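You operate a simulated robot arm through the tools that you are given. There is no shell and no other tool. Be economical: measure what you need, move in short steps, check, and stop when the job is done.

You are at the controls of a simulated two-armed robot. One attempt, no reset.

JOB
Check the gloss meter on the black tile, read the card's lot and set the wax pot by it.
Fine: a press on the tile sets the meter true; under 50 GU pot dial to 90 C, else to 70 C; meter back. The pot is at 80 degrees: touch the dial alone.

Only the result counts: the job must be done as asked and must still hold three seconds after the hand-in. Knocking over, shifting, dropping, spilling or breaking anything else fails it.

ROBOT AND FRAMES
Two 6-joint arms with three-finger grippers on one trunk, on a base that drives. Base frame: it is fixed to the floor where the robot stands at the start and does not move with it; the origin is under the middle of the robot, x ahead of it, y to its left, z up; the surface under the hand at the start is at about z = 0.85. Units: m, degrees, N and s.
The left shoulder is at the start at [0.021, 0.17, 1.523], the right one opposite. With the tool pointing down near the work surface each hand reaches from about 0.3 to 0.58 m from the robot's upright axis, wherever it stands, measured 20 degrees to its own side. Places, roughly: gate knob [0.6, -0.9, 0.9]; gauge lever [0.3, 0.2, 0.9]; gauge zero button [0.3, 0.3, 0.9]; orange clamp knob [0.4, -0.9, 0.9]; oven dial [0.6, 0.8, 0.9]; oven switch [0.5, 0.8, 0.9]; press knob [0.7, 0.6, 1.1]; ramp knob [0.3, 0.4, 0.9]; ramp sled [0.3, 0.5, 0.9]; rocker switch on the light box [0.3, -0.4, 0.9]; sealer dial [0.4, -0.6, 1]; sealer lever [0.4, -0.7, 1]; sealer switch [0.4, -0.5, 1]; wax pot spout [0.7, -0.9, 1]; wax pot valve [0.7, -0.9, 1.1]. Payload 2.2 kg a hand.
Tool frame (each hand has its own): the origin (TCP) lies between the finger pads and is the grasp point; the fingertips stand 0.025 m ahead of it; z points along the fingers, y is the line along which they close. The gripper opens to 0.104 m. The gripper's body begins 0.074 m behind the TCP.
Orientation is told as [roll, pitch, yaw] about the base's x, y, z axes, in that order, counted from this pose: with the fingers straight down and closing along the base's y, the tool's x points along the base's -x, its y along +y and its z along -z.

CONTROLS
- The arms move only by the tool move_arm. It takes "left_motion", "right_motion" or both (then of equal length, played together; a hand with none holds still); each is a list of rows, each a list of 7 numbers: the turn, a rotation vector about the base's x, y, z in degrees, then the shift along the base's x, y, z in m, then the opening, from 0 (shut) to 1 (fully open). In form: [[wx, wy, wz, tx, ty, tz, gripper], ...]. A call has 1 to 8 rows; each row is the pose to reach, as a shift and turn from the pose commanded when the call began. Each row takes 0.2 s and may step no farther than 0.05 m and 8.6 degrees from the row before; otherwise, or with a gripper value out of range, the whole call is refused. A pose out of reach is approached as far as the arm can. The call stops where the force on the tool passes 40 N (or 10 N more than at its start, if that is more) or the arm is blocked; 0.2 s more then pass. The fingers move at their own pace and stop on an object; they squeeze with about 42 N. The grip force told is the motor's: it shows also when the fingers shut on nothing. Time passes only in rows, and 0.2 s behind the last, so rows that repeat a pose let the fingers close. It gives the time, the measured TCP pose, the force on the tool (base axes), the opening and the grip force at its end, in the units of the frame above (readings bear some noise), with the torque about the TCP (base axes, N m) and any sound that the robot's microphone picked up, and new pictures: "show" is both (left out), scene, wrist or none (wrist: the cameras of the hands that moved).
- Cameras (640 x 400 px; columns grow to the right, rows downward): "scene" is now at [0.1496, -0.0202, 1.4017]; the picture's right is [-0.23, -0.97, 0.00], its down [-0.69, 0.16, -0.70] and it looks along [0.68, -0.16, -0.71] (base axes); focal length 214 px, centre (320, 200). "left" rides on the left gripper at [0.082, -0.003, -0.104] in its tool frame; the picture's right is [0.04, 1.00, 0.00], its down [-0.75, 0.03, -0.66] and it looks along [-0.66, 0.03, 0.75] (tool axes); focal length 256 px, centre (320, 200). "right" rides on the right gripper at [0.082, 0.003, -0.104] in its tool frame; the picture's right is [-0.04, 1.00, 0.00], its down [-0.75, -0.03, -0.66] and it looks along [-0.66, -0.03, 0.75] (tool axes); focal length 256 px, centre (320, 200). There is no depth. A picture from a camera that has moved, and an enlarged one, comes with that camera's place and axes in the base frame and with its lens.
- slide_trunk(by): slides the trunk up (or, below 0, down) by that many m; the arms and the scene camera ride with it, the base frame stays. It gives what a move gives, with no picture.
- steer(legs): drives the robot by 1 to 6 legs, each [ahead, left, turn to the left] in m, m and degrees, along the robot's own axes; the way and the turn of a leg run together, so that a leg with both is an arc; at most 1.5 m and 180 degrees a leg. The arms and the cameras ride along, it lands a little off, and it stops where it bumps. It gives what a move gives, and a new picture of the scene camera.
- turn_head(pan, tilt): turns the head with the scene camera to pan (to the left, within 60 degrees either way) and tilt (down, from -29 to 69), counted from straight ahead of the robot. It gives what a move gives, and a new picture of the scene camera.
- close_up(camera, box): a new picture of the part [left, top, right, bottom] of that camera's present view, enlarged. No time passes.
- job_done(): hands the job in; it is judged then, once.

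Go step by step. Nothing tells you exact positions but the pictures and the camera data: compare them with the known pose of the tool, close in by small moves and look again before you grip or let go. The budget is 120 turns and 260 pictures, counting those below and the enlarged ones. Unless the task says otherwise, let go and move clear before handing in, and close with one line.

The tools are called after "Emit:" as a command line: name --argument value ..., lists and objects as JSON in quotes. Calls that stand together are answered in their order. move_arm: Moves the arms, as the interface text tells. Its arguments: {"type":"object","properties":{"left_motion":{"type":"array"},"right_motion":{"type":"array"},"show":{"type":"string","enum":["both","scene","wrist","none"]}},"required":[]} The other tools are called the same way: slide_trunk (by) slides the trunk up or down; steer (legs) drives the base; turn_head (pan, tilt) turns the head that bears the scene camera; close_up (camera, box) takes an enlarged picture of a part of a camera's view; job_done () hands the job in.

At the start:

```text
time_s: 0.0
left_eef_pos: [0.5918, 0.1372, 1.1761]
left_orientation: [0.1, 0.0, 0.0]
left_contact_force: [0.8, 1.1, -0.3]
left_moment: [0.02, -0.01, 0.02]
left_finger_gap: 0.1042
left_grip_force: 0.0
right_eef_pos: [0.5311, -0.2252, 1.1422]
right_orientation: [0.0, 0.1, 0.0]
right_contact_force: [0.4, 0.1, -0.1]
right_moment: [-0.01, -0.01, -0.02]
right_finger_gap: 0.1039
right_grip_force: 0.1
trunk travel left (down, up): [-0.715, 0.027]
robot x, y, heading: [0.0, 0.0005, -0.1]
head pan, tilt: [-13.3, 45.5]
```

scene: 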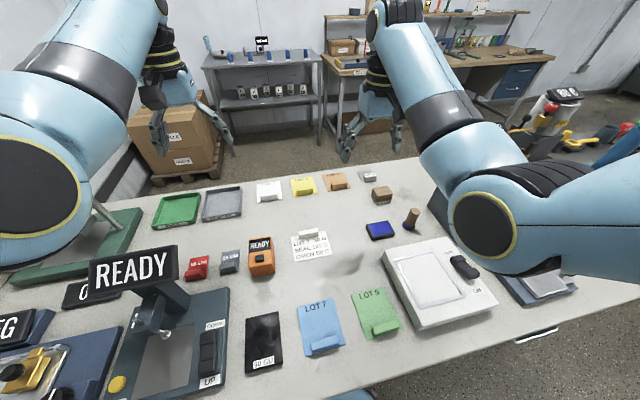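
right: 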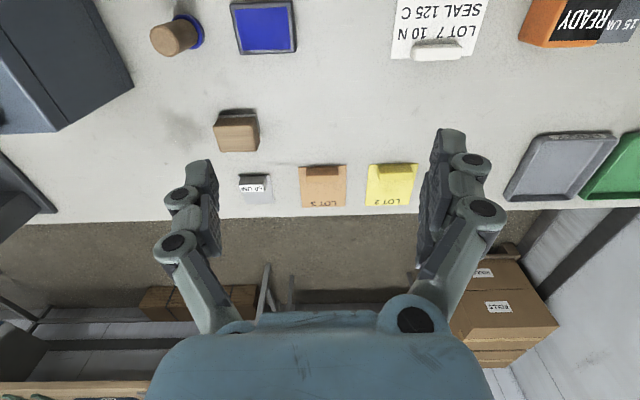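
left: 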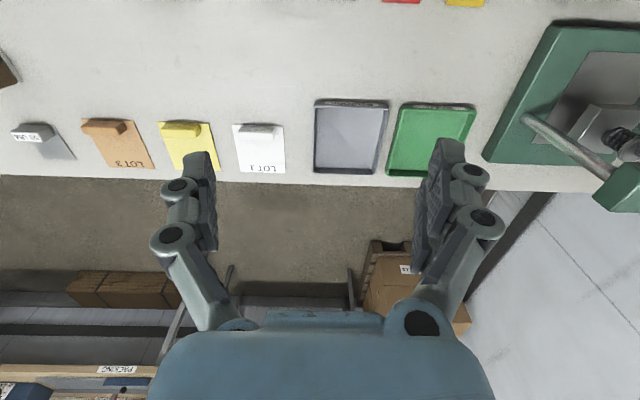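

I see a bench with a black tile, an orange device with a READY display, lot cards and a task card. I'll enlarge the key parts first.

Emit:
close_up --camera "scene" --box '[170, 220, 350, 380]'

Emit:
close_up --camera "right" --box '[380, 0, 640, 100]'

Emit:
turn_head --pan -55 --tilt 40

```text
2.50 times, centred on (260, 300) of scene
camera zoom: at [0.1496, -0.0202, 1.4017], right [-0.23, -0.97, 0.0], down [-0.69, 0.16, -0.7], along [0.68, -0.16, -0.71], focal length 536 px, centre (470, -50)
```

zoom: 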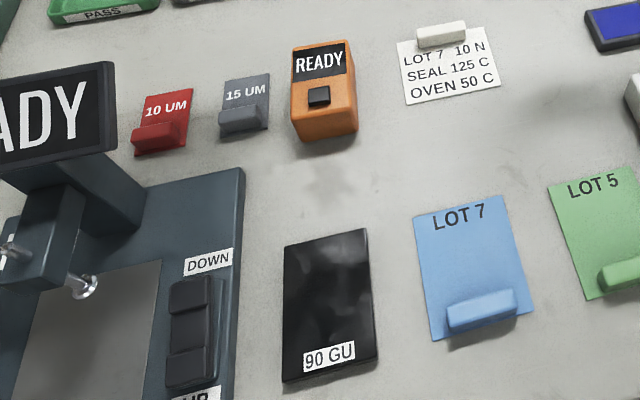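

```text
2.46 times, centred on (510, 50) of right
camera zoom: at [0.4501, -0.2219, 1.2463], right [0.04, 1.0, 0.0], down [0.75, -0.03, 0.66], along [0.66, -0.03, -0.75], focal length 630 px, centre (-148, 569)
```

zoom: 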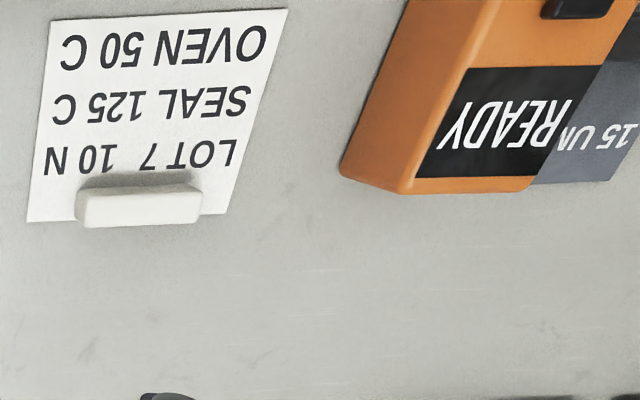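

```text
time_s: 1.1
left_eef_pos: [0.5923, 0.1364, 1.1747]
left_orientation: [0.0, 0.0, 0.0]
left_contact_force: [-1.2, -0.1, -0.3]
left_moment: [0.0, 0.02, 0.03]
left_finger_gap: 0.104
left_grip_force: 0.1
right_eef_pos: [0.5325, -0.2251, 1.141]
right_orientation: [0.0, 0.0, 0.1]
right_contact_force: [0.1, 0.8, -0.1]
right_moment: [-0.02, 0.02, 0.0]
right_finger_gap: 0.104
right_grip_force: 0.0
trunk travel left (down, up): [-0.715, 0.027]
robot x, y, heading: [-0.0017, 0.0051, -0.2]
head pan, tilt: [-55.0, 40.0]
camera scene: at [0.1197, -0.0711, 1.4096], right [-0.82, -0.57, 0.0], down [-0.37, 0.53, -0.77], along [0.44, -0.63, -0.64], focal length 214 px, centre (320, 200)
```

scene: 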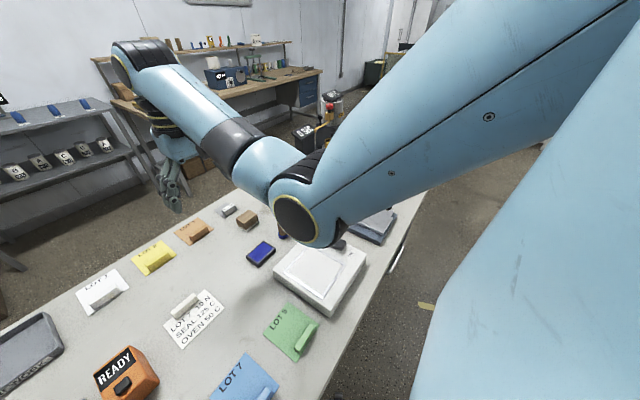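

The card names LOT 7; the blue LOT 7 panel, the black 90 GU tile and the orange meter with a button are near the middle. I'll shift the base a little back and right so that the left hand reaches all three, then look.

Emit:
steer --legs '[[-0.08, -0.13, 0]]'

Emit:
turn_head --pan 10 --tilt 60

```text
time_s: 2.5
left_eef_pos: [0.5117, 0.0079, 1.1755]
left_orientation: [0.0, 0.0, 0.0]
left_contact_force: [0.2, 0.6, -0.5]
left_moment: [0.03, 0.0, -0.03]
left_finger_gap: 0.1039
left_grip_force: 0.1
right_eef_pos: [0.4506, -0.3543, 1.142]
right_orientation: [0.0, 0.0, 0.2]
right_contact_force: [0.0, -0.3, -0.2]
right_moment: [-0.01, 0.0, -0.03]
right_finger_gap: 0.1038
right_grip_force: 0.0
trunk travel left (down, up): [-0.715, 0.027]
robot x, y, heading: [-0.083, -0.1286, 0.0]
head pan, tilt: [-55.0, 40.0]
camera scene: at [0.0389, -0.2012, 1.4096], right [-0.82, -0.57, 0.0], down [-0.37, 0.53, -0.77], along [0.44, -0.63, -0.64], focal length 214 px, centre (320, 200)
```

scene: 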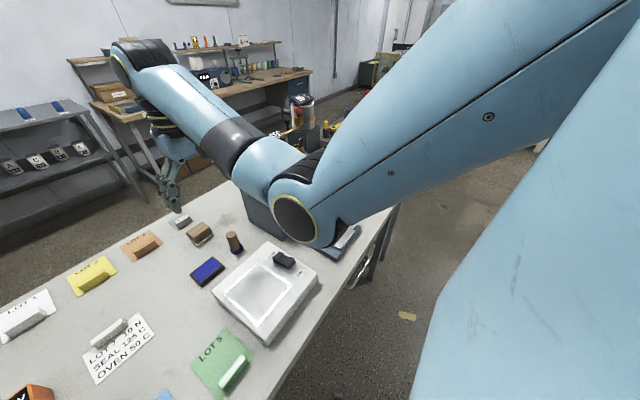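

```text
time_s: 3.8
left_eef_pos: [0.5124, 0.0084, 1.1756]
left_orientation: [0.0, 0.0, 0.0]
left_contact_force: [0.2, 0.3, -0.2]
left_moment: [0.02, 0.05, 0.02]
left_finger_gap: 0.1038
left_grip_force: 0.0
right_eef_pos: [0.4509, -0.3553, 1.1424]
right_orientation: [-0.1, 0.0, 0.0]
right_contact_force: [0.1, 0.2, 0.2]
right_moment: [0.0, 0.03, -0.02]
right_finger_gap: 0.1041
right_grip_force: 0.0
trunk travel left (down, up): [-0.715, 0.027]
robot x, y, heading: [-0.0812, -0.1308, 0.2]
head pan, tilt: [10.0, 60.0]
camera scene: at [0.056, -0.1198, 1.3829], right [0.17, -0.98, 0.0], down [-0.85, -0.15, -0.5], along [0.49, 0.09, -0.87], focal length 214 px, centre (320, 200)
```

scene: 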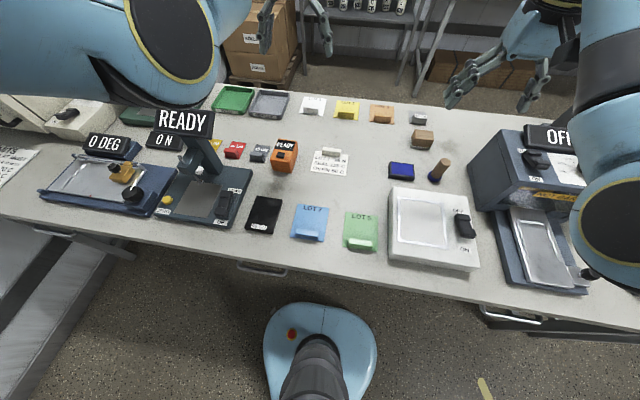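

Emit:
close_up --camera "scene" --box '[230, 120, 400, 260]'

```text
2.86 times, centred on (315, 190) of scene
camera zoom: at [0.056, -0.1198, 1.3829], right [0.17, -0.98, 0.0], down [-0.85, -0.15, -0.5], along [0.49, 0.09, -0.87], focal length 613 px, centre (334, 229)
```

zoom: 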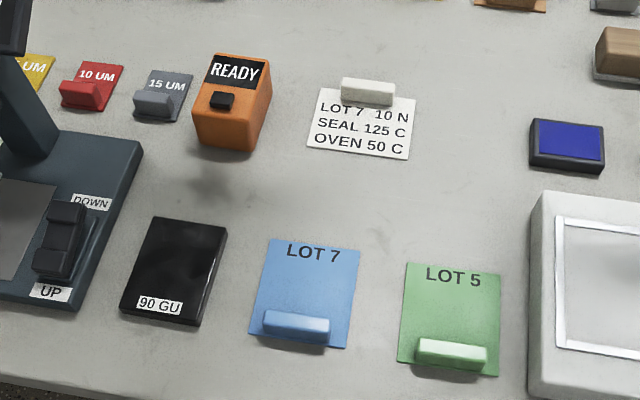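

The meter centre I take to be at about [0.476, 0.068], its top near z 0.905, the tile centre at [0.287, 0.077] and the LOT 7 panel at [0.287, -0.052]. I move the left hand above the meter and look.

Emit:
move_arm --left_motion '[[0, 0, 0, -0.018, 0.03, -0.03, 0.8], [0, 0, 0, -0.036, 0.06, -0.06, 0.76], [0, 0, 0, -0.036, 0.06, -0.105, 0.76], [0, 0, 0, -0.036, 0.06, -0.15, 0.76], [0, 0, 0, -0.036, 0.06, -0.19, 0.76], [0, 0, 0, -0.036, 0.06, -0.19, 0.76]]'

```text
time_s: 5.2
left_eef_pos: [0.4765, 0.0678, 0.9847]
left_orientation: [0.1, 0.0, 0.0]
left_contact_force: [0.5, 0.1, -0.2]
left_moment: [0.01, -0.03, 0.01]
left_finger_gap: 0.0789
left_grip_force: 0.0
right_eef_pos: [0.4505, -0.3539, 1.1417]
right_orientation: [0.0, 0.0, 0.0]
right_contact_force: [-0.7, -0.8, 0.7]
right_moment: [0.01, 0.0, -0.01]
right_finger_gap: 0.1038
right_grip_force: 0.2
trunk travel left (down, up): [-0.715, 0.027]
robot x, y, heading: [-0.0767, -0.1281, 0.1]
head pan, tilt: [10.0, 60.0]
camera scene: at [0.0556, -0.12, 1.3829], right [0.17, -0.98, 0.0], down [-0.85, -0.15, -0.5], along [0.49, 0.09, -0.87], focal length 214 px, centre (320, 200)
camera left: at [0.3941, 0.0648, 1.0884], right [-0.04, 1.0, 0.0], down [0.75, 0.03, 0.66], along [0.66, 0.03, -0.75], focal length 256 px, centre (320, 200)
```

scene: 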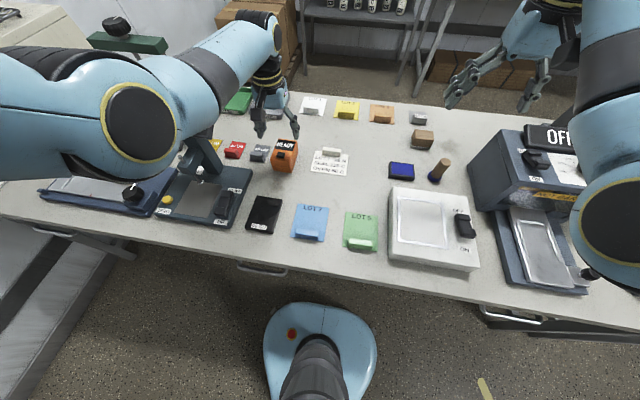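
left: 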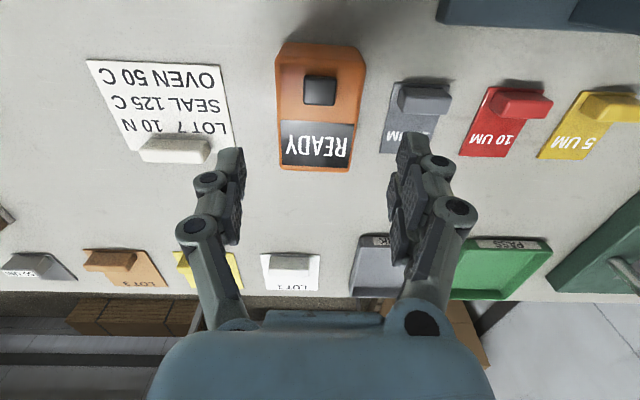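

Aligned on the meter; the 15 UM foil clears the left finger by over a centimetre. I go down and grip.

Emit:
move_arm --left_motion '[[0, 0, 0, 0, 0, -0.04, 0.76], [0, 0, 0, 0, 0, -0.075, 0.76], [0, 0, 0, 0, 0, -0.097, 0.76], [0, 0, 0, 0, 0, -0.097, 0.76], [0, 0, 0, 0, 0, -0.097, 0.4], [0, 0, 0, 0, 0, -0.097, 0.4], [0, 0, 0, 0, 0, -0.097, 0.4]]'

```text
time_s: 6.8
left_eef_pos: [0.4621, 0.0693, 0.9041]
left_orientation: [0.0, 0.2, 0.1]
left_contact_force: [-0.6, 0.0, -1.2]
left_moment: [-0.07, 0.01, -0.01]
left_finger_gap: 0.0609
left_grip_force: 41.6
left hand out of reach, approached as far as the arm can: row 2, 3, 4, 5, 6, 7
right_eef_pos: [0.4518, -0.3543, 1.1414]
right_orientation: [-0.1, 0.0, -0.1]
right_contact_force: [-0.5, 0.1, -0.5]
right_moment: [0.01, 0.02, 0.01]
right_finger_gap: 0.1039
right_grip_force: 0.1
trunk travel left (down, up): [-0.715, 0.027]
robot x, y, heading: [-0.0799, -0.1242, -0.2]
head pan, tilt: [10.0, 60.0]
camera scene: at [0.056, -0.1198, 1.3829], right [0.17, -0.98, 0.0], down [-0.85, -0.15, -0.5], along [0.49, 0.09, -0.87], focal length 214 px, centre (320, 200)
camera left: at [0.3801, 0.0663, 1.0086], right [-0.04, 1.0, 0.0], down [0.75, 0.03, 0.66], along [0.66, 0.03, -0.76], focal length 256 px, centre (320, 200)
```

scene: 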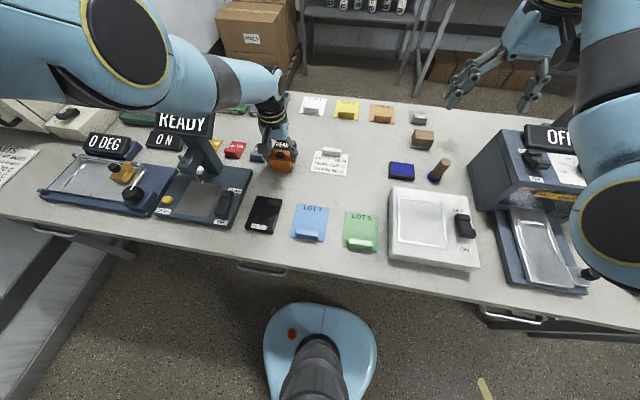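
left: 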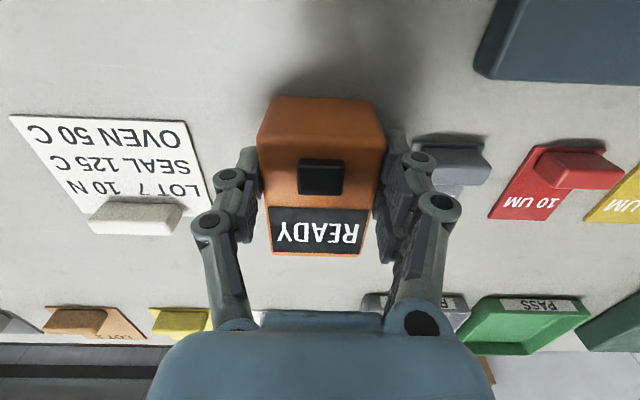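

The meter is gripped (gap 0.061 m) somewhat high up, as the arm was at the end of its reach. I lift a little and see that it hangs well.

Emit:
move_arm --left_motion '[[0, 0, 0, 0, 0, 0.03, 0.4], [0, 0, 0, -0.03, 0, 0.06, 0.4], [0, 0, 0, -0.07, 0, 0.06, 0.4], [0, 0, 0, -0.11, 0, 0.06, 0.4]]'

```text
time_s: 7.8
left_eef_pos: [0.3516, 0.0676, 0.9657]
left_orientation: [0.0, 0.0, 0.0]
left_contact_force: [-0.5, 0.1, -3.1]
left_moment: [0.01, 0.04, -0.02]
left_finger_gap: 0.0606
left_grip_force: 42.6
right_eef_pos: [0.4492, -0.3534, 1.1426]
right_orientation: [0.0, -0.2, 0.1]
right_contact_force: [0.7, -0.4, 0.6]
right_moment: [0.02, -0.07, -0.03]
right_finger_gap: 0.1042
right_grip_force: 0.0
trunk travel left (down, up): [-0.715, 0.027]
robot x, y, heading: [-0.0809, -0.1287, -0.0]
head pan, tilt: [10.0, 60.0]
camera scene: at [0.0541, -0.1198, 1.3831], right [0.17, -0.98, 0.0], down [-0.85, -0.15, -0.5], along [0.49, 0.09, -0.87], focal length 214 px, centre (320, 200)
camera left: at [0.2682, 0.0662, 1.07], right [-0.04, 1.0, 0.0], down [0.75, 0.03, 0.66], along [0.66, 0.03, -0.75], focal length 256 px, centre (320, 200)
```

scene: 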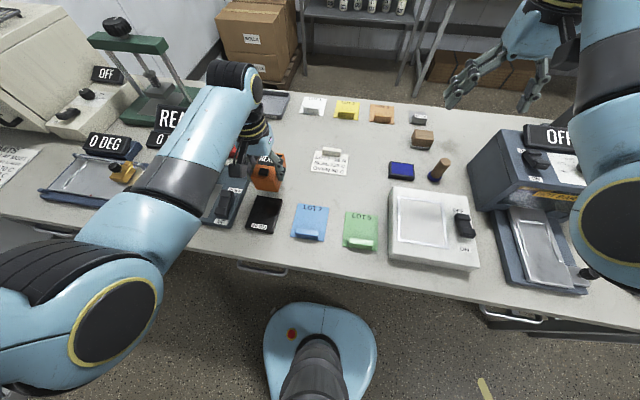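
left: 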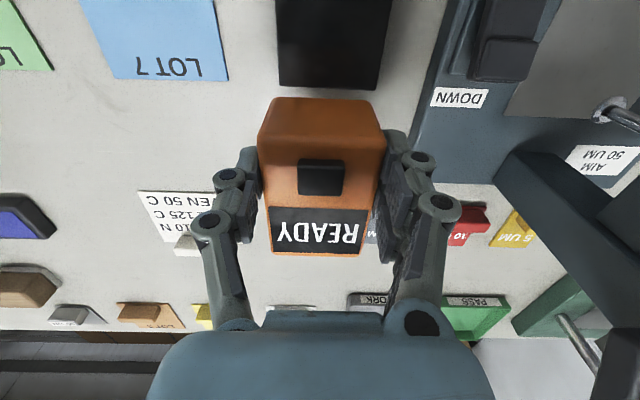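

The meter hangs level; its bottom is about 0.054 m under the TCP and its centre about 14 mm ahead of it. I carry it over the tile and lower to just above it.

Emit:
move_arm --left_motion '[[0, 0, 0, -0.04, 0.005, 0, 0.4], [0, 0, 0, -0.08, 0.009, 0, 0.4], [0, 0, 0, -0.08, 0.009, -0.03, 0.4], [0, 0, 0, -0.08, 0.009, -0.042, 0.4]]'

Emit:
close_up --camera "scene" --box '[210, 140, 350, 260]'

```text
time_s: 8.8
left_eef_pos: [0.2712, 0.0796, 0.9229]
left_orientation: [0.0, -0.1, 0.0]
left_contact_force: [-0.8, 0.0, -2.6]
left_moment: [0.02, 0.05, -0.02]
left_finger_gap: 0.0607
left_grip_force: 42.2
right_eef_pos: [0.4515, -0.3544, 1.1432]
right_orientation: [0.0, 0.0, 0.1]
right_contact_force: [0.1, 0.1, -1.1]
right_moment: [0.0, 0.0, -0.01]
right_finger_gap: 0.1043
right_grip_force: 0.0
trunk travel left (down, up): [-0.715, 0.027]
robot x, y, heading: [-0.0786, -0.1285, -0.0]
head pan, tilt: [10.0, 60.0]
camera scene: at [0.0549, -0.1197, 1.383], right [0.17, -0.98, 0.0], down [-0.85, -0.15, -0.5], along [0.49, 0.09, -0.87], focal length 214 px, centre (320, 200)
camera left: at [0.1891, 0.0756, 1.0261], right [-0.04, 1.0, 0.0], down [0.75, 0.03, 0.66], along [0.66, 0.03, -0.75], focal length 256 px, centre (320, 200)
```

scene: 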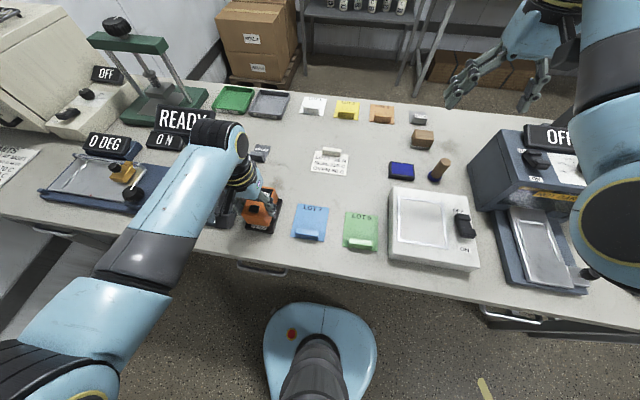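
left: 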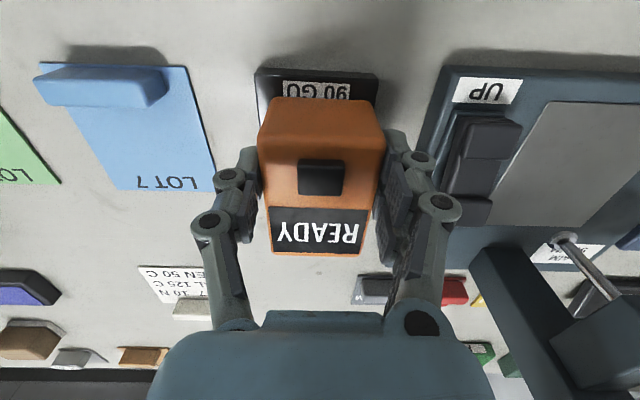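

```text
3.33 times, centred on (280, 200) of scene
camera zoom: at [0.0549, -0.1197, 1.383], right [0.17, -0.98, 0.0], down [-0.85, -0.15, -0.5], along [0.49, 0.09, -0.87], focal length 715 px, centre (453, 200)
```

zoom: 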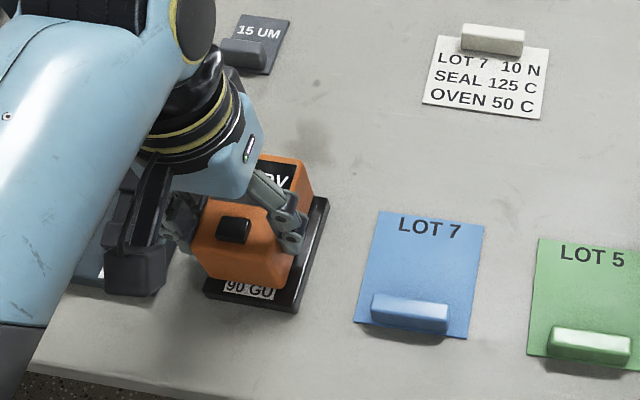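

Meter is centred over the tile. I lower it to contact.

Emit:
move_arm --left_motion '[[0, 0, 0, 0, -0.003, -0.005, 0.4], [0, 0, 0, 0, -0.003, -0.01, 0.4], [0, 0, 0, 0, -0.003, -0.01, 0.4]]' --show "none"

```text
time_s: 9.6
left_eef_pos: [0.2728, 0.0753, 0.9148]
left_orientation: [0.2, -0.3, -0.1]
left_contact_force: [2.6, 9.2, 28.5]
left_moment: [0.17, -0.06, 0.06]
left_finger_gap: 0.0616
left_grip_force: 42.0
right_eef_pos: [0.4495, -0.354, 1.1433]
right_orientation: [-0.1, -0.1, 0.1]
right_contact_force: [0.2, 0.1, 0.2]
right_moment: [0.0, -0.04, 0.03]
right_finger_gap: 0.104
right_grip_force: 0.1
trunk travel left (down, up): [-0.715, 0.027]
robot x, y, heading: [-0.0808, -0.1296, -0.1]
head pan, tilt: [10.0, 60.0]
```

It rests on the tile. I raise slightly to ease the push, open, and look at the display.

Emit:
move_arm --left_motion '[[0, 0, 0, 0, 0, 0.003, 0.4], [0, 0, 0, 0, 0, 0.003, 0.76], [0, 0, 0, 0, 0, 0.003, 0.76], [0, 0, 0, 0, 0, 0.003, 0.76], [0, 0, 0, 0, 0, 0.04, 0.76], [0, 0, 0, 0, 0, 0.08, 0.76]]'

```text
time_s: 11.0
left_eef_pos: [0.2717, 0.0741, 0.993]
left_orientation: [0.0, 0.1, 0.0]
left_contact_force: [-0.2, -0.4, 0.5]
left_moment: [0.01, -0.02, 0.02]
left_finger_gap: 0.0791
left_grip_force: 0.1
right_eef_pos: [0.4511, -0.3552, 1.1418]
right_orientation: [0.0, 0.0, 0.0]
right_contact_force: [0.7, 0.0, 0.1]
right_moment: [0.02, 0.04, 0.0]
right_finger_gap: 0.1039
right_grip_force: 0.0
trunk travel left (down, up): [-0.715, 0.027]
robot x, y, heading: [-0.0834, -0.1296, -0.2]
head pan, tilt: [10.0, 60.0]
camera scene: at [0.0556, -0.1202, 1.3829], right [0.17, -0.98, 0.0], down [-0.85, -0.15, -0.5], along [0.49, 0.09, -0.87], focal length 214 px, centre (320, 200)
camera left: at [0.1896, 0.0715, 1.0968], right [-0.04, 1.0, 0.0], down [0.75, 0.03, 0.66], along [0.66, 0.03, -0.75], focal length 256 px, centre (320, 200)
```

scene: 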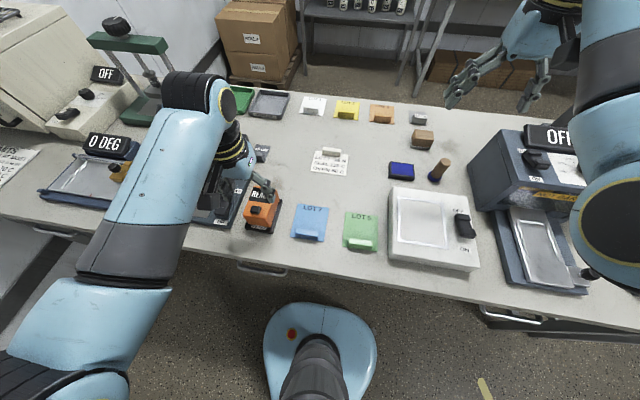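
left: 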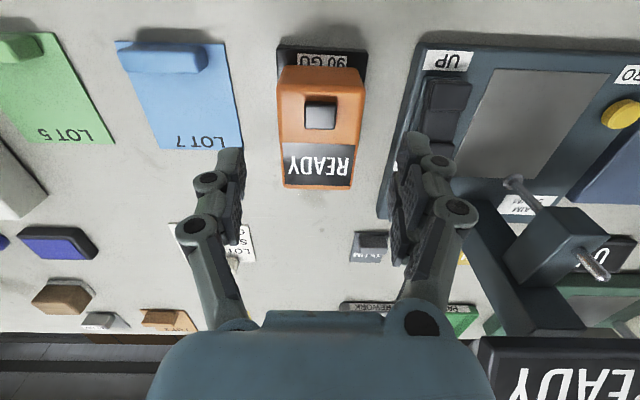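

Display still shows READY; the button is at about [0.265, 0.0755]. I close the fingers and press it gently.

Emit:
move_arm --left_motion '[[0, 0, 0, -0.006, 0.001, 0, 0], [0, 0, 0, -0.006, 0.001, 0, 0], [0, 0, 0, -0.006, 0.001, 0, 0], [0, 0, 0, -0.006, 0.001, -0.025, 0], [0, 0, 0, -0.006, 0.001, -0.035, 0]]'

Emit:
close_up --camera "scene" --box '[210, 140, 350, 260]'

```text
time_s: 12.2
left_eef_pos: [0.2664, 0.0756, 0.9573]
left_orientation: [0.0, 0.0, -0.1]
left_contact_force: [0.2, -1.1, 0.4]
left_moment: [0.01, 0.04, 0.01]
left_finger_gap: 0.0
left_grip_force: 28.3
right_eef_pos: [0.4525, -0.3542, 1.1414]
right_orientation: [0.0, 0.0, -0.1]
right_contact_force: [0.2, 0.1, -0.6]
right_moment: [0.0, -0.01, 0.03]
right_finger_gap: 0.104
right_grip_force: 0.1
trunk travel left (down, up): [-0.715, 0.027]
robot x, y, heading: [-0.0805, -0.1308, -0.1]
head pan, tilt: [10.0, 60.0]
camera scene: at [0.0557, -0.1199, 1.3829], right [0.17, -0.98, 0.0], down [-0.85, -0.15, -0.5], along [0.49, 0.09, -0.87], focal length 214 px, centre (320, 200)
camera left: at [0.1837, 0.073, 1.0615], right [-0.04, 1.0, 0.0], down [0.75, 0.03, 0.66], along [0.66, 0.03, -0.75], focal length 256 px, centre (320, 200)
```

scene: 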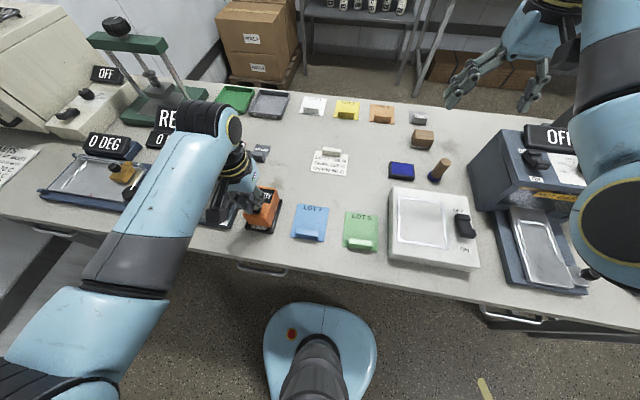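
left: 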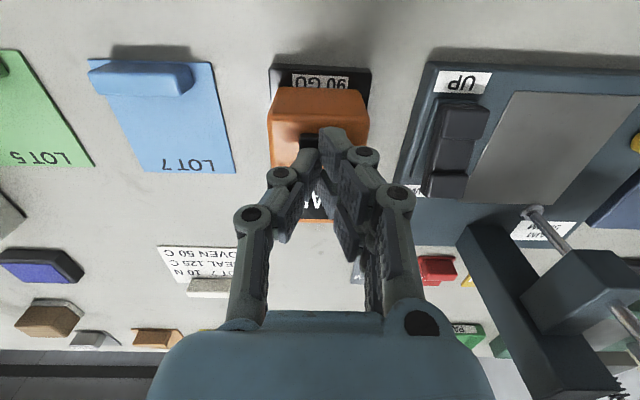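

```text
3.33 times, centred on (280, 200) of scene
camera zoom: at [0.0557, -0.1199, 1.3829], right [0.17, -0.98, 0.0], down [-0.85, -0.15, -0.5], along [0.49, 0.09, -0.87], focal length 715 px, centre (453, 200)
```

zoom: 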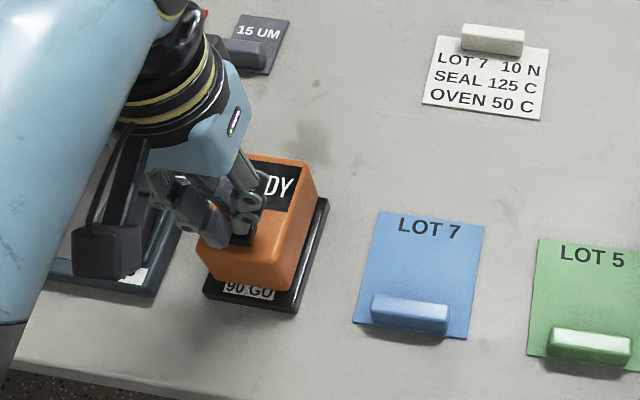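

The fingertips are above the button. I press down in small steps.

Emit:
move_arm --left_motion '[[0, 0, 0, -0.001, -0.001, -0.007, 0], [0, 0, 0, -0.001, -0.001, -0.012, 0], [0, 0, 0, -0.001, -0.001, -0.016, 0]]' --show "none"

Emit:
close_up --camera "scene" --box '[210, 140, 350, 260]'

```text
time_s: 13.0
left_eef_pos: [0.2658, 0.0753, 0.9455]
left_orientation: [0.1, -0.4, 0.1]
left_contact_force: [-5.3, 3.3, 38.2]
left_moment: [0.16, 0.27, 0.03]
left_finger_gap: 0.0062
left_grip_force: 28.3
right_eef_pos: [0.4478, -0.3548, 1.1435]
right_orientation: [0.1, 0.0, -0.1]
right_contact_force: [0.8, 0.3, 0.4]
right_moment: [-0.02, 0.02, -0.02]
right_finger_gap: 0.1039
right_grip_force: 0.0
trunk travel left (down, up): [-0.715, 0.027]
robot x, y, heading: [-0.0806, -0.128, 0.0]
head pan, tilt: [10.0, 60.0]
heard: click
```

```text
3.33 times, centred on (280, 200) of scene
camera zoom: at [0.0525, -0.1206, 1.3837], right [0.17, -0.98, 0.0], down [-0.85, -0.15, -0.5], along [0.49, 0.09, -0.86], focal length 715 px, centre (453, 200)
```

zoom: 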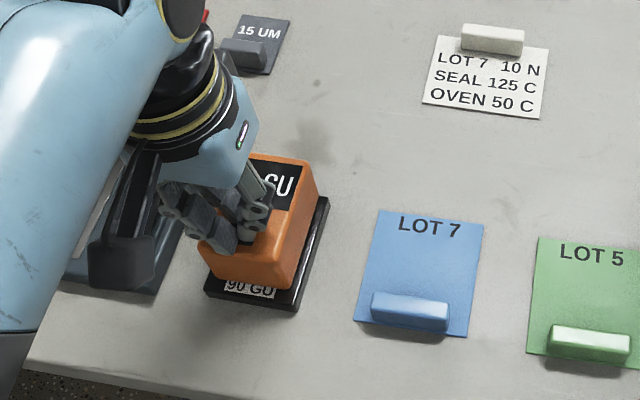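

A click, and the display now shows a GU value. I raise the hand straight up and read it.

Emit:
move_arm --left_motion '[[0, 0, 0, 0, 0, 0.012, 0], [0, 0, 0, 0, 0, 0.03, 0], [0, 0, 0, 0, 0, 0.07, 0.4], [0, 0, 0, 0, 0, 0.07, 0.76]]'

Emit:
close_up --camera "left" --box '[220, 20, 420, 220]'

```text
time_s: 14.0
left_eef_pos: [0.2658, 0.0747, 1.0128]
left_orientation: [0.0, 0.1, 0.1]
left_contact_force: [1.0, -0.8, 0.3]
left_moment: [-0.03, 0.0, 0.03]
left_finger_gap: 0.072
left_grip_force: 0.0
right_eef_pos: [0.4511, -0.3532, 1.1416]
right_orientation: [0.0, 0.0, 0.0]
right_contact_force: [0.1, -1.0, 0.3]
right_moment: [0.01, 0.01, -0.02]
right_finger_gap: 0.104
right_grip_force: 0.0
trunk travel left (down, up): [-0.715, 0.027]
robot x, y, heading: [-0.0821, -0.1249, -0.1]
head pan, tilt: [10.0, 60.0]
camera scene: at [0.0554, -0.1197, 1.3829], right [0.17, -0.98, 0.0], down [-0.85, -0.15, -0.5], along [0.49, 0.09, -0.87], focal length 214 px, centre (320, 200)
camera left: at [0.1826, 0.072, 1.1164], right [-0.04, 1.0, 0.0], down [0.75, 0.03, 0.66], along [0.66, 0.03, -0.75], focal length 256 px, centre (320, 200)
```

scene: 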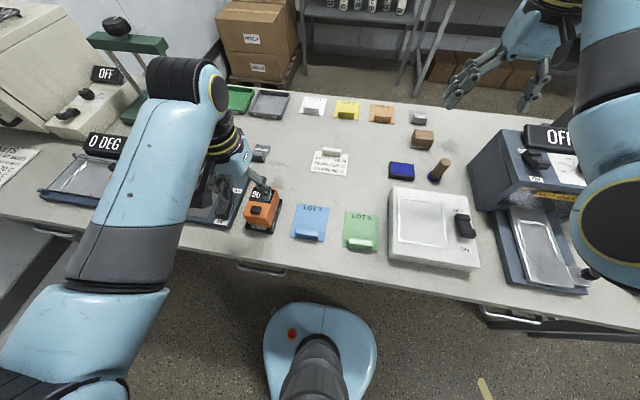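
left: 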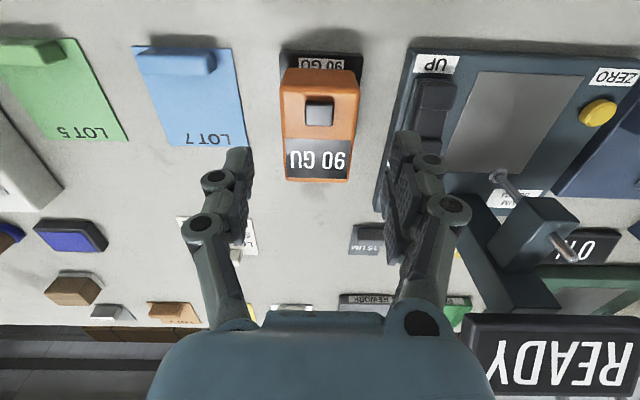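

```text
2.00 times, centred on (320, 120) of left
camera zoom: at [0.1826, 0.072, 1.1164], right [-0.04, 1.0, 0.0], down [0.75, 0.03, 0.66], along [0.66, 0.03, -0.75], focal length 512 px, centre (320, 360)
```

zoom: 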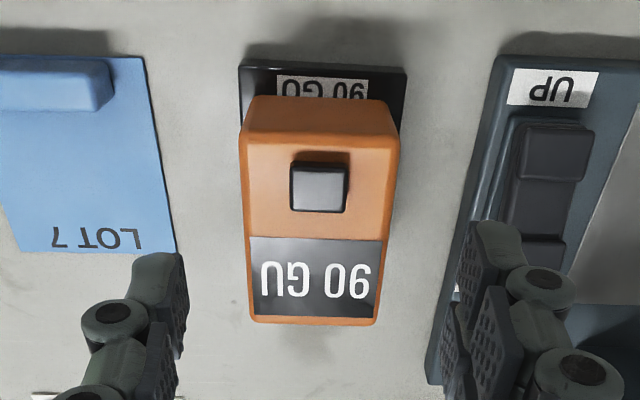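

Calibrated: 90 GU. Now I regrip the meter with the same offset and lift it.

Emit:
move_arm --left_motion '[[0, 0, 0, 0.007, 0.0005, -0.03, 0.76], [0, 0, 0, 0.007, 0.0005, -0.07, 0.76], [0, 0, 0, 0.007, 0.0005, -0.098, 0.76], [0, 0, 0, 0.007, 0.0005, -0.098, 0.4], [0, 0, 0, 0.007, 0.0005, -0.098, 0.4], [0, 0, 0, 0.007, 0.0005, -0.098, 0.4], [0, 0, 0, 0.007, 0.0005, -0.07, 0.4], [0, 0, 0, 0.007, 0.0005, -0.045, 0.4]]' --show "wrist"

```text
time_s: 15.8
left_eef_pos: [0.2715, 0.0755, 0.9677]
left_orientation: [0.1, 0.2, 0.0]
left_contact_force: [0.3, 0.1, -2.5]
left_moment: [-0.03, 0.0, -0.01]
left_finger_gap: 0.061
left_grip_force: 42.2
right_eef_pos: [0.4513, -0.3535, 1.1409]
right_orientation: [0.0, 0.0, 0.0]
right_contact_force: [-0.1, 0.5, -0.2]
right_moment: [0.0, -0.03, -0.04]
right_finger_gap: 0.1042
right_grip_force: 0.1
trunk travel left (down, up): [-0.715, 0.027]
robot x, y, heading: [-0.0765, -0.1279, 0.1]
head pan, tilt: [10.0, 60.0]
camera left: at [0.1897, 0.073, 1.0714], right [-0.04, 1.0, 0.0], down [0.75, 0.03, 0.66], along [0.65, 0.03, -0.76], focal length 256 px, centre (320, 200)
```

left: 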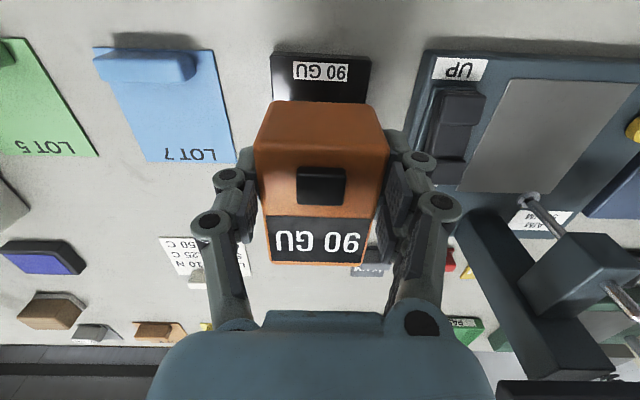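

Lifted. The LOT 7 panel's flat part spans about x 0.257–0.335, y -0.095–-0.005; I carry the meter over it and lower close.

Emit:
move_arm --left_motion '[[0, 0, 0, 0.006, -0.042, 0, 0.4], [0, 0, 0, 0.012, -0.084, 0, 0.4], [0, 0, 0, 0.019, -0.1255, 0, 0.4], [0, 0, 0, 0.019, -0.1255, -0.03, 0.4], [0, 0, 0, 0.019, -0.1255, -0.045, 0.4]]'

Emit:
close_up --camera "scene" --box '[240, 160, 380, 260]'

```text
time_s: 16.6
left_eef_pos: [0.2781, 0.09, 0.9442]
left_orientation: [11.5, 1.0, -0.1]
left_contact_force: [0.5, -0.6, -3.4]
left_moment: [-0.02, 0.06, -0.01]
left_finger_gap: 0.0609
left_grip_force: 42.4
left hand out of reach, approached as far as the arm can: row 3
right_eef_pos: [0.4525, -0.3538, 1.1419]
right_orientation: [0.0, -0.1, 0.0]
right_contact_force: [0.3, -0.1, -0.3]
right_moment: [0.01, 0.01, 0.01]
right_finger_gap: 0.1042
right_grip_force: 0.1
trunk travel left (down, up): [-0.715, 0.027]
robot x, y, heading: [-0.0841, -0.1248, -0.1]
head pan, tilt: [10.0, 60.0]
stopped in row 3 (left hand): the arm was blocked; the commanded pose is now the measured one
camera scene: at [0.0564, -0.1196, 1.3828], right [0.17, -0.98, 0.0], down [-0.85, -0.15, -0.5], along [0.49, 0.09, -0.87], focal length 214 px, centre (320, 200)
camera left: at [0.1967, 0.066, 1.047], right [-0.04, 0.98, 0.2], down [0.76, -0.1, 0.64], along [0.64, 0.18, -0.74], focal length 256 px, centre (320, 200)
```

scene: 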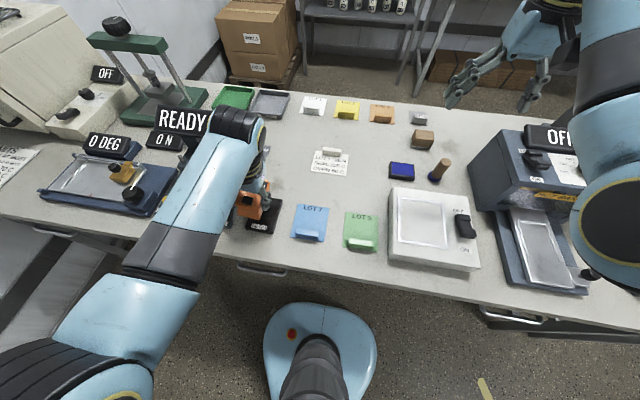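
left: 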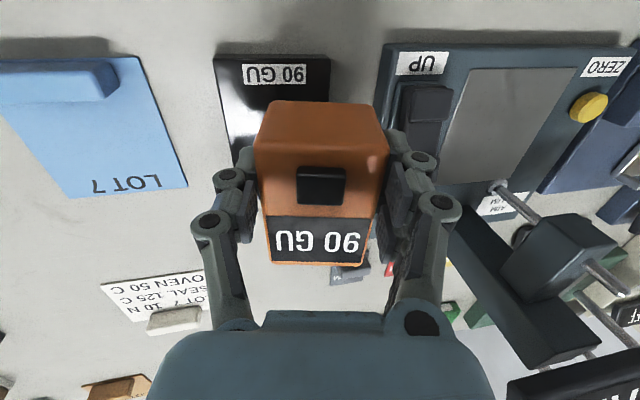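

```text
4.00 times, centred on (310, 210) of scene
camera zoom: at [0.0564, -0.1196, 1.3828], right [0.17, -0.98, 0.0], down [-0.85, -0.15, -0.5], along [0.49, 0.09, -0.87], focal length 858 px, centre (360, 160)
```

zoom: 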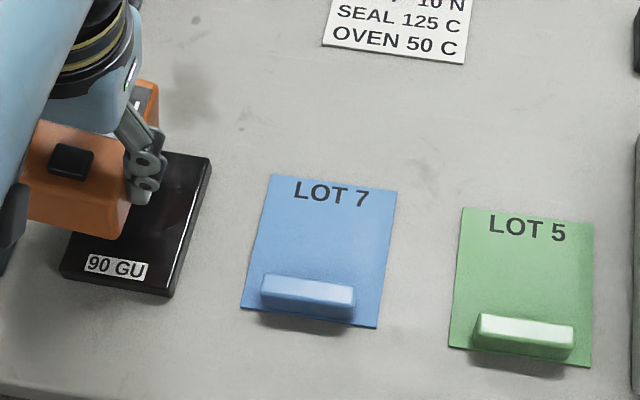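

The arm found no way that far across and tilted; nothing was touched. I level the hand and raise it, then will drive the base instead.

Emit:
move_arm --left_motion '[[0, 0, 0, 0, 0, 0.02, 0.4], [-6, 0, 0, -0.003, -0.006, 0.03, 0.4], [-11.5, -1, 0, -0.006, -0.013, 0.04, 0.4], [-11.5, -1, 0, -0.006, -0.013, 0.05, 0.4], [-11.5, -1, 0, -0.006, -0.013, 0.06, 0.4]]'

```text
time_s: 17.8
left_eef_pos: [0.2706, 0.0761, 1.0051]
left_orientation: [0.0, 0.0, -0.2]
left_contact_force: [0.3, 0.0, -2.7]
left_moment: [-0.02, 0.06, 0.0]
left_finger_gap: 0.0611
left_grip_force: 42.3
right_eef_pos: [0.451, -0.3543, 1.1414]
right_orientation: [0.0, 0.0, -0.1]
right_contact_force: [-0.2, -0.1, -0.3]
right_moment: [-0.04, -0.03, -0.03]
right_finger_gap: 0.1041
right_grip_force: 0.0
trunk travel left (down, up): [-0.715, 0.027]
robot x, y, heading: [-0.0794, -0.1342, 0.2]
head pan, tilt: [10.0, 60.0]
camera scene: at [0.0558, -0.1196, 1.3829], right [0.17, -0.98, 0.0], down [-0.85, -0.15, -0.5], along [0.49, 0.09, -0.87], focal length 214 px, centre (320, 200)
camera left: at [0.1881, 0.0728, 1.108], right [-0.04, 1.0, 0.0], down [0.75, 0.03, 0.66], along [0.66, 0.02, -0.75], focal length 256 px, centre (320, 200)
```

scene: 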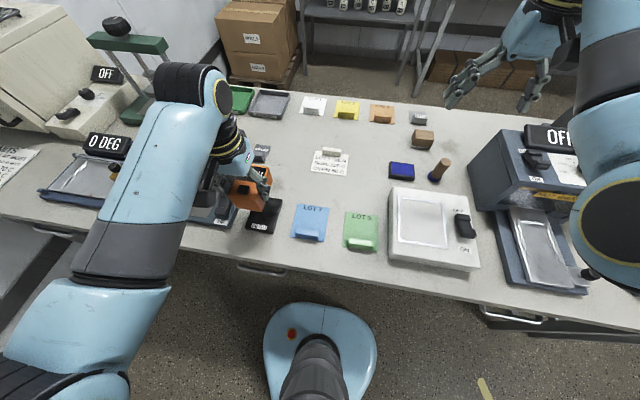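
left: 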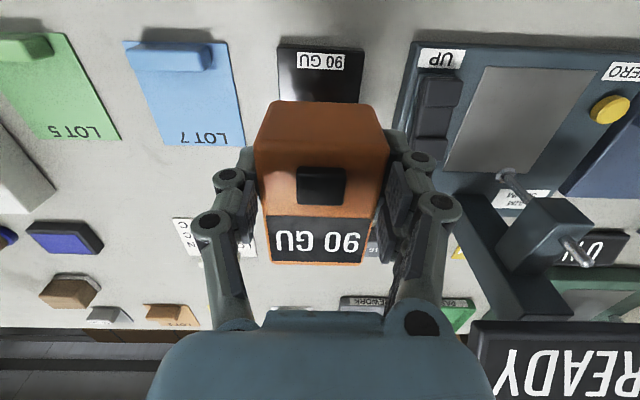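

I first raise the right hand for clearance to the sealer, then drive the base 0.1 m to the right with the left hand carrying the meter.

Emit:
move_arm --right_motion '[[0, 0, 0, 0, 0.02, 0.04, 1], [0, 0, 0, 0, 0.04, 0.08, 1], [0, 0, 0, 0, 0.06, 0.12, 1], [0, 0, 0, 0, 0.08, 0.15, 1]]' --show "scene"

```text
time_s: 18.8
left_eef_pos: [0.2703, 0.0757, 1.0039]
left_orientation: [0.0, 0.0, -0.1]
left_contact_force: [0.0, 0.7, -3.0]
left_moment: [0.04, 0.06, -0.02]
left_finger_gap: 0.0612
left_grip_force: 42.0
right_eef_pos: [0.5156, -0.252, 1.2325]
right_orientation: [-0.1, 0.1, 0.0]
right_contact_force: [0.8, -0.4, -0.2]
right_moment: [-0.05, -0.01, -0.01]
right_finger_gap: 0.1041
right_grip_force: 0.1
right hand out of reach, approached as far as the arm can: row 1, 2, 3, 4
trunk travel left (down, up): [-0.715, 0.027]
robot x, y, heading: [-0.0788, -0.1311, -0.0]
head pan, tilt: [10.0, 60.0]
camera scene: at [0.0561, -0.1185, 1.3828], right [0.17, -0.98, 0.0], down [-0.85, -0.15, -0.5], along [0.49, 0.09, -0.87], focal length 214 px, centre (320, 200)
```

scene: 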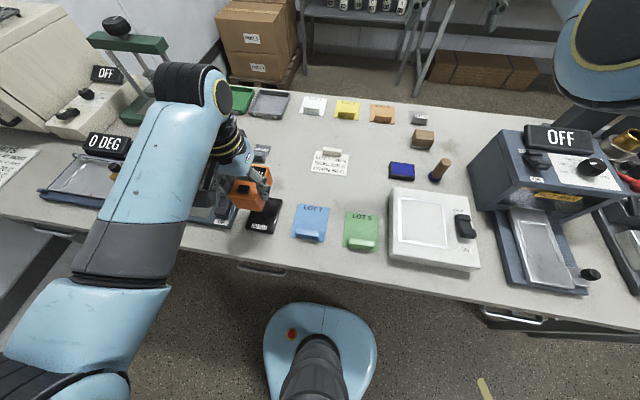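

Right arm is well clear now. I drive 0.1 m to the right.

Emit:
steer --legs '[[0, -0.11, 0]]'

```text
time_s: 20.0
left_eef_pos: [0.2707, -0.0345, 1.0052]
left_orientation: [0.1, 0.1, -0.2]
left_contact_force: [0.6, -0.4, -2.2]
left_moment: [0.05, 0.07, -0.03]
left_finger_gap: 0.061
left_grip_force: 42.0
right_eef_pos: [0.5165, -0.3643, 1.2325]
right_orientation: [0.0, 0.0, -0.1]
right_contact_force: [-0.2, -1.2, 0.0]
right_moment: [0.01, -0.03, -0.01]
right_finger_gap: 0.1041
right_grip_force: 0.0
trunk travel left (down, up): [-0.715, 0.027]
robot x, y, heading: [-0.0819, -0.2429, -0.0]
head pan, tilt: [10.0, 60.0]
camera scene: at [0.0558, -0.2299, 1.3829], right [0.17, -0.98, 0.0], down [-0.85, -0.15, -0.5], along [0.49, 0.09, -0.87], focal length 214 px, centre (320, 200)
```

scene: 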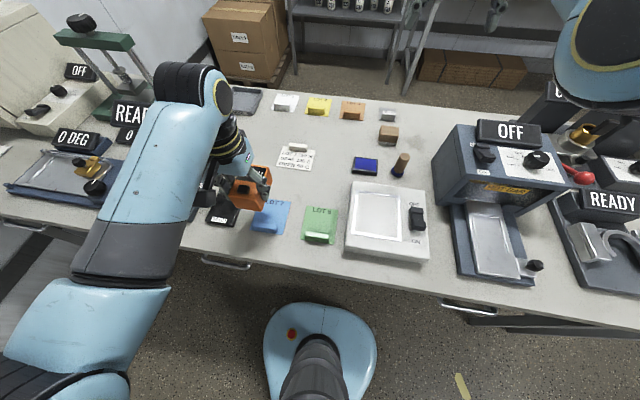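

Now over to the panel's middle and down to just above it.

Emit:
move_arm --left_motion '[[0, 0, 0, 0.02, -0.016, 0, 0.4], [0, 0, 0, 0.02, -0.016, -0.04, 0.4], [0, 0, 0, 0.02, -0.016, -0.075, 0.4], [0, 0, 0, 0.02, -0.016, -0.085, 0.4]]'

Emit:
close_up --camera "scene" --box '[190, 150, 330, 250]'

```text
time_s: 21.0
left_eef_pos: [0.2915, -0.0489, 0.9191]
left_orientation: [0.0, -0.1, -0.1]
left_contact_force: [-0.8, -0.4, -4.0]
left_moment: [0.0, 0.06, -0.02]
left_finger_gap: 0.0608
left_grip_force: 42.9
right_eef_pos: [0.5162, -0.3643, 1.2312]
right_orientation: [0.1, 0.0, 0.0]
right_contact_force: [0.1, 0.3, 0.2]
right_moment: [0.02, -0.01, -0.01]
right_finger_gap: 0.1039
right_grip_force: 0.0
trunk travel left (down, up): [-0.715, 0.027]
robot x, y, heading: [-0.0774, -0.2389, -0.2]
head pan, tilt: [10.0, 60.0]
camera scene: at [0.056, -0.2295, 1.3829], right [0.17, -0.98, 0.0], down [-0.85, -0.15, -0.5], along [0.49, 0.09, -0.87], focal length 214 px, centre (320, 200)
camera left: at [0.2086, -0.0526, 1.0225], right [-0.04, 1.0, 0.0], down [0.75, 0.03, 0.66], along [0.66, 0.03, -0.75], focal length 256 px, centre (320, 200)
```

scene: 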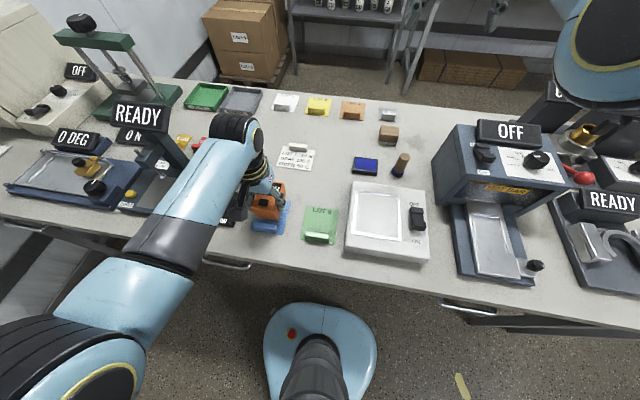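
left: 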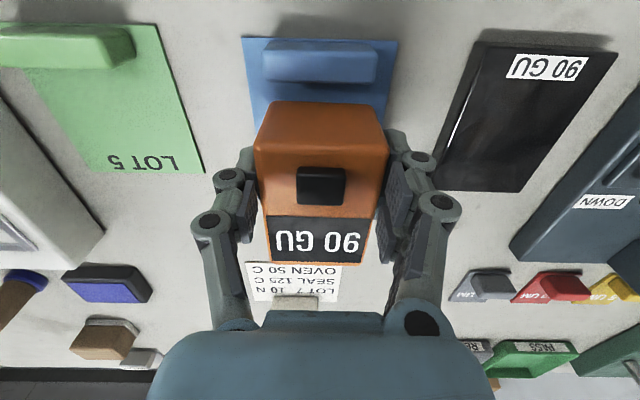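

```text
4.00 times, centred on (260, 200) of scene
camera zoom: at [0.056, -0.2295, 1.3829], right [0.17, -0.98, 0.0], down [-0.85, -0.15, -0.5], along [0.49, 0.09, -0.87], focal length 858 px, centre (560, 200)
```

zoom: 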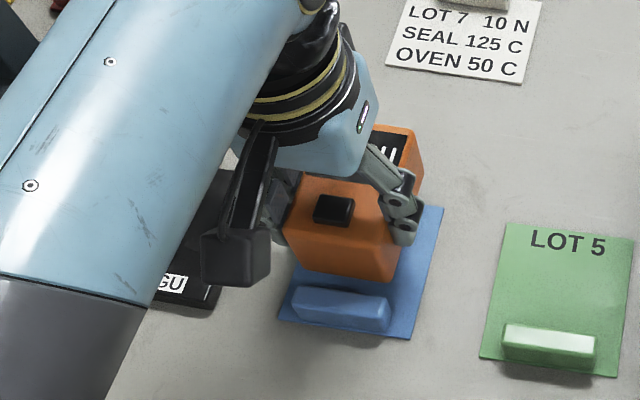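

The meter sits just past the tab, centred sideways. I lower to contact and release.

Emit:
move_arm --left_motion '[[0, 0, 0, -0.003, 0, -0.006, 0.4], [0, 0, 0, -0.003, 0, -0.01, 0.4], [0, 0, 0, -0.003, 0, -0.013, 0.4]]' --show "wrist"

```text
time_s: 21.8
left_eef_pos: [0.2863, -0.0495, 0.9072]
left_orientation: [0.0, -0.1, -0.1]
left_contact_force: [0.0, -0.6, -2.3]
left_moment: [-0.02, 0.01, 0.01]
left_finger_gap: 0.061
left_grip_force: 42.2
right_eef_pos: [0.516, -0.3626, 1.2316]
right_orientation: [0.0, 0.0, 0.0]
right_contact_force: [-0.1, -0.1, -0.4]
right_moment: [0.0, 0.03, 0.04]
right_finger_gap: 0.104
right_grip_force: 0.1
trunk travel left (down, up): [-0.715, 0.027]
robot x, y, heading: [-0.0796, -0.2368, 0.2]
head pan, tilt: [10.0, 60.0]
camera left: at [0.2053, -0.0527, 1.0098], right [-0.04, 1.0, 0.0], down [0.75, 0.03, 0.66], along [0.66, 0.03, -0.75], focal length 256 px, centre (320, 200)
```

left: 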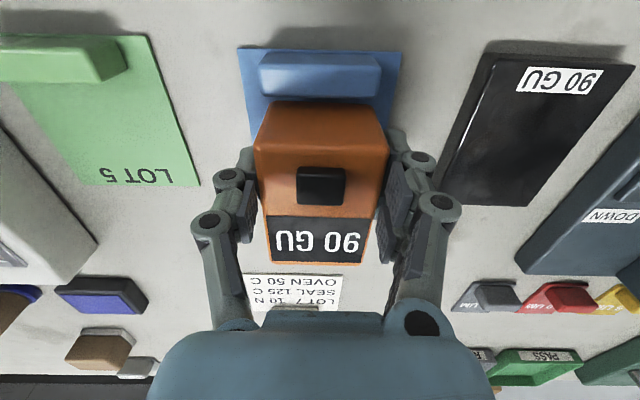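

Nearly down; the tab is close, so I move 4 mm ahead and lower the last millimetres.

Emit:
move_arm --left_motion '[[0, 0, 0, 0.004, 0, 0, 0.4], [0, 0, 0, 0.005, 0, -0.003, 0.4], [0, 0, 0, 0.005, 0, -0.006, 0.4], [0, 0, 0, 0.005, 0, -0.006, 0.4]]' --show "wrist"

```text
time_s: 22.8
left_eef_pos: [0.2936, -0.0506, 0.9004]
left_orientation: [0.0, -0.1, 0.0]
left_contact_force: [-1.6, -0.6, 2.7]
left_moment: [-0.09, 0.16, 0.01]
left_finger_gap: 0.0611
left_grip_force: 41.9
right_eef_pos: [0.5151, -0.3624, 1.2334]
right_orientation: [0.0, 0.1, 0.0]
right_contact_force: [-0.1, 0.2, -0.3]
right_moment: [-0.02, -0.02, 0.0]
right_finger_gap: 0.104
right_grip_force: 0.0
trunk travel left (down, up): [-0.715, 0.027]
robot x, y, heading: [-0.0815, -0.2395, 0.1]
head pan, tilt: [10.0, 60.0]
camera left: at [0.2103, -0.0529, 1.0043], right [-0.04, 1.0, 0.0], down [0.75, 0.03, 0.66], along [0.66, 0.03, -0.75], focal length 256 px, centre (320, 200)
```

left: 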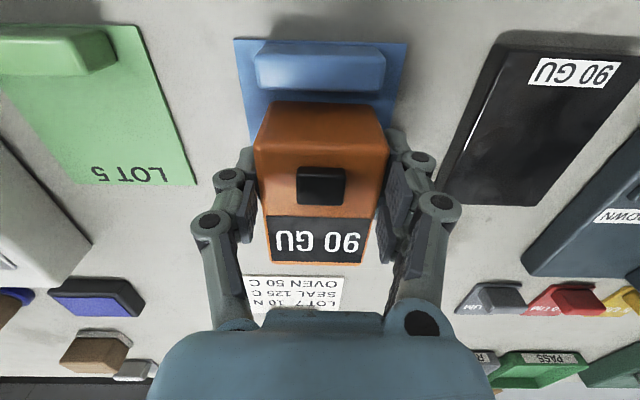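

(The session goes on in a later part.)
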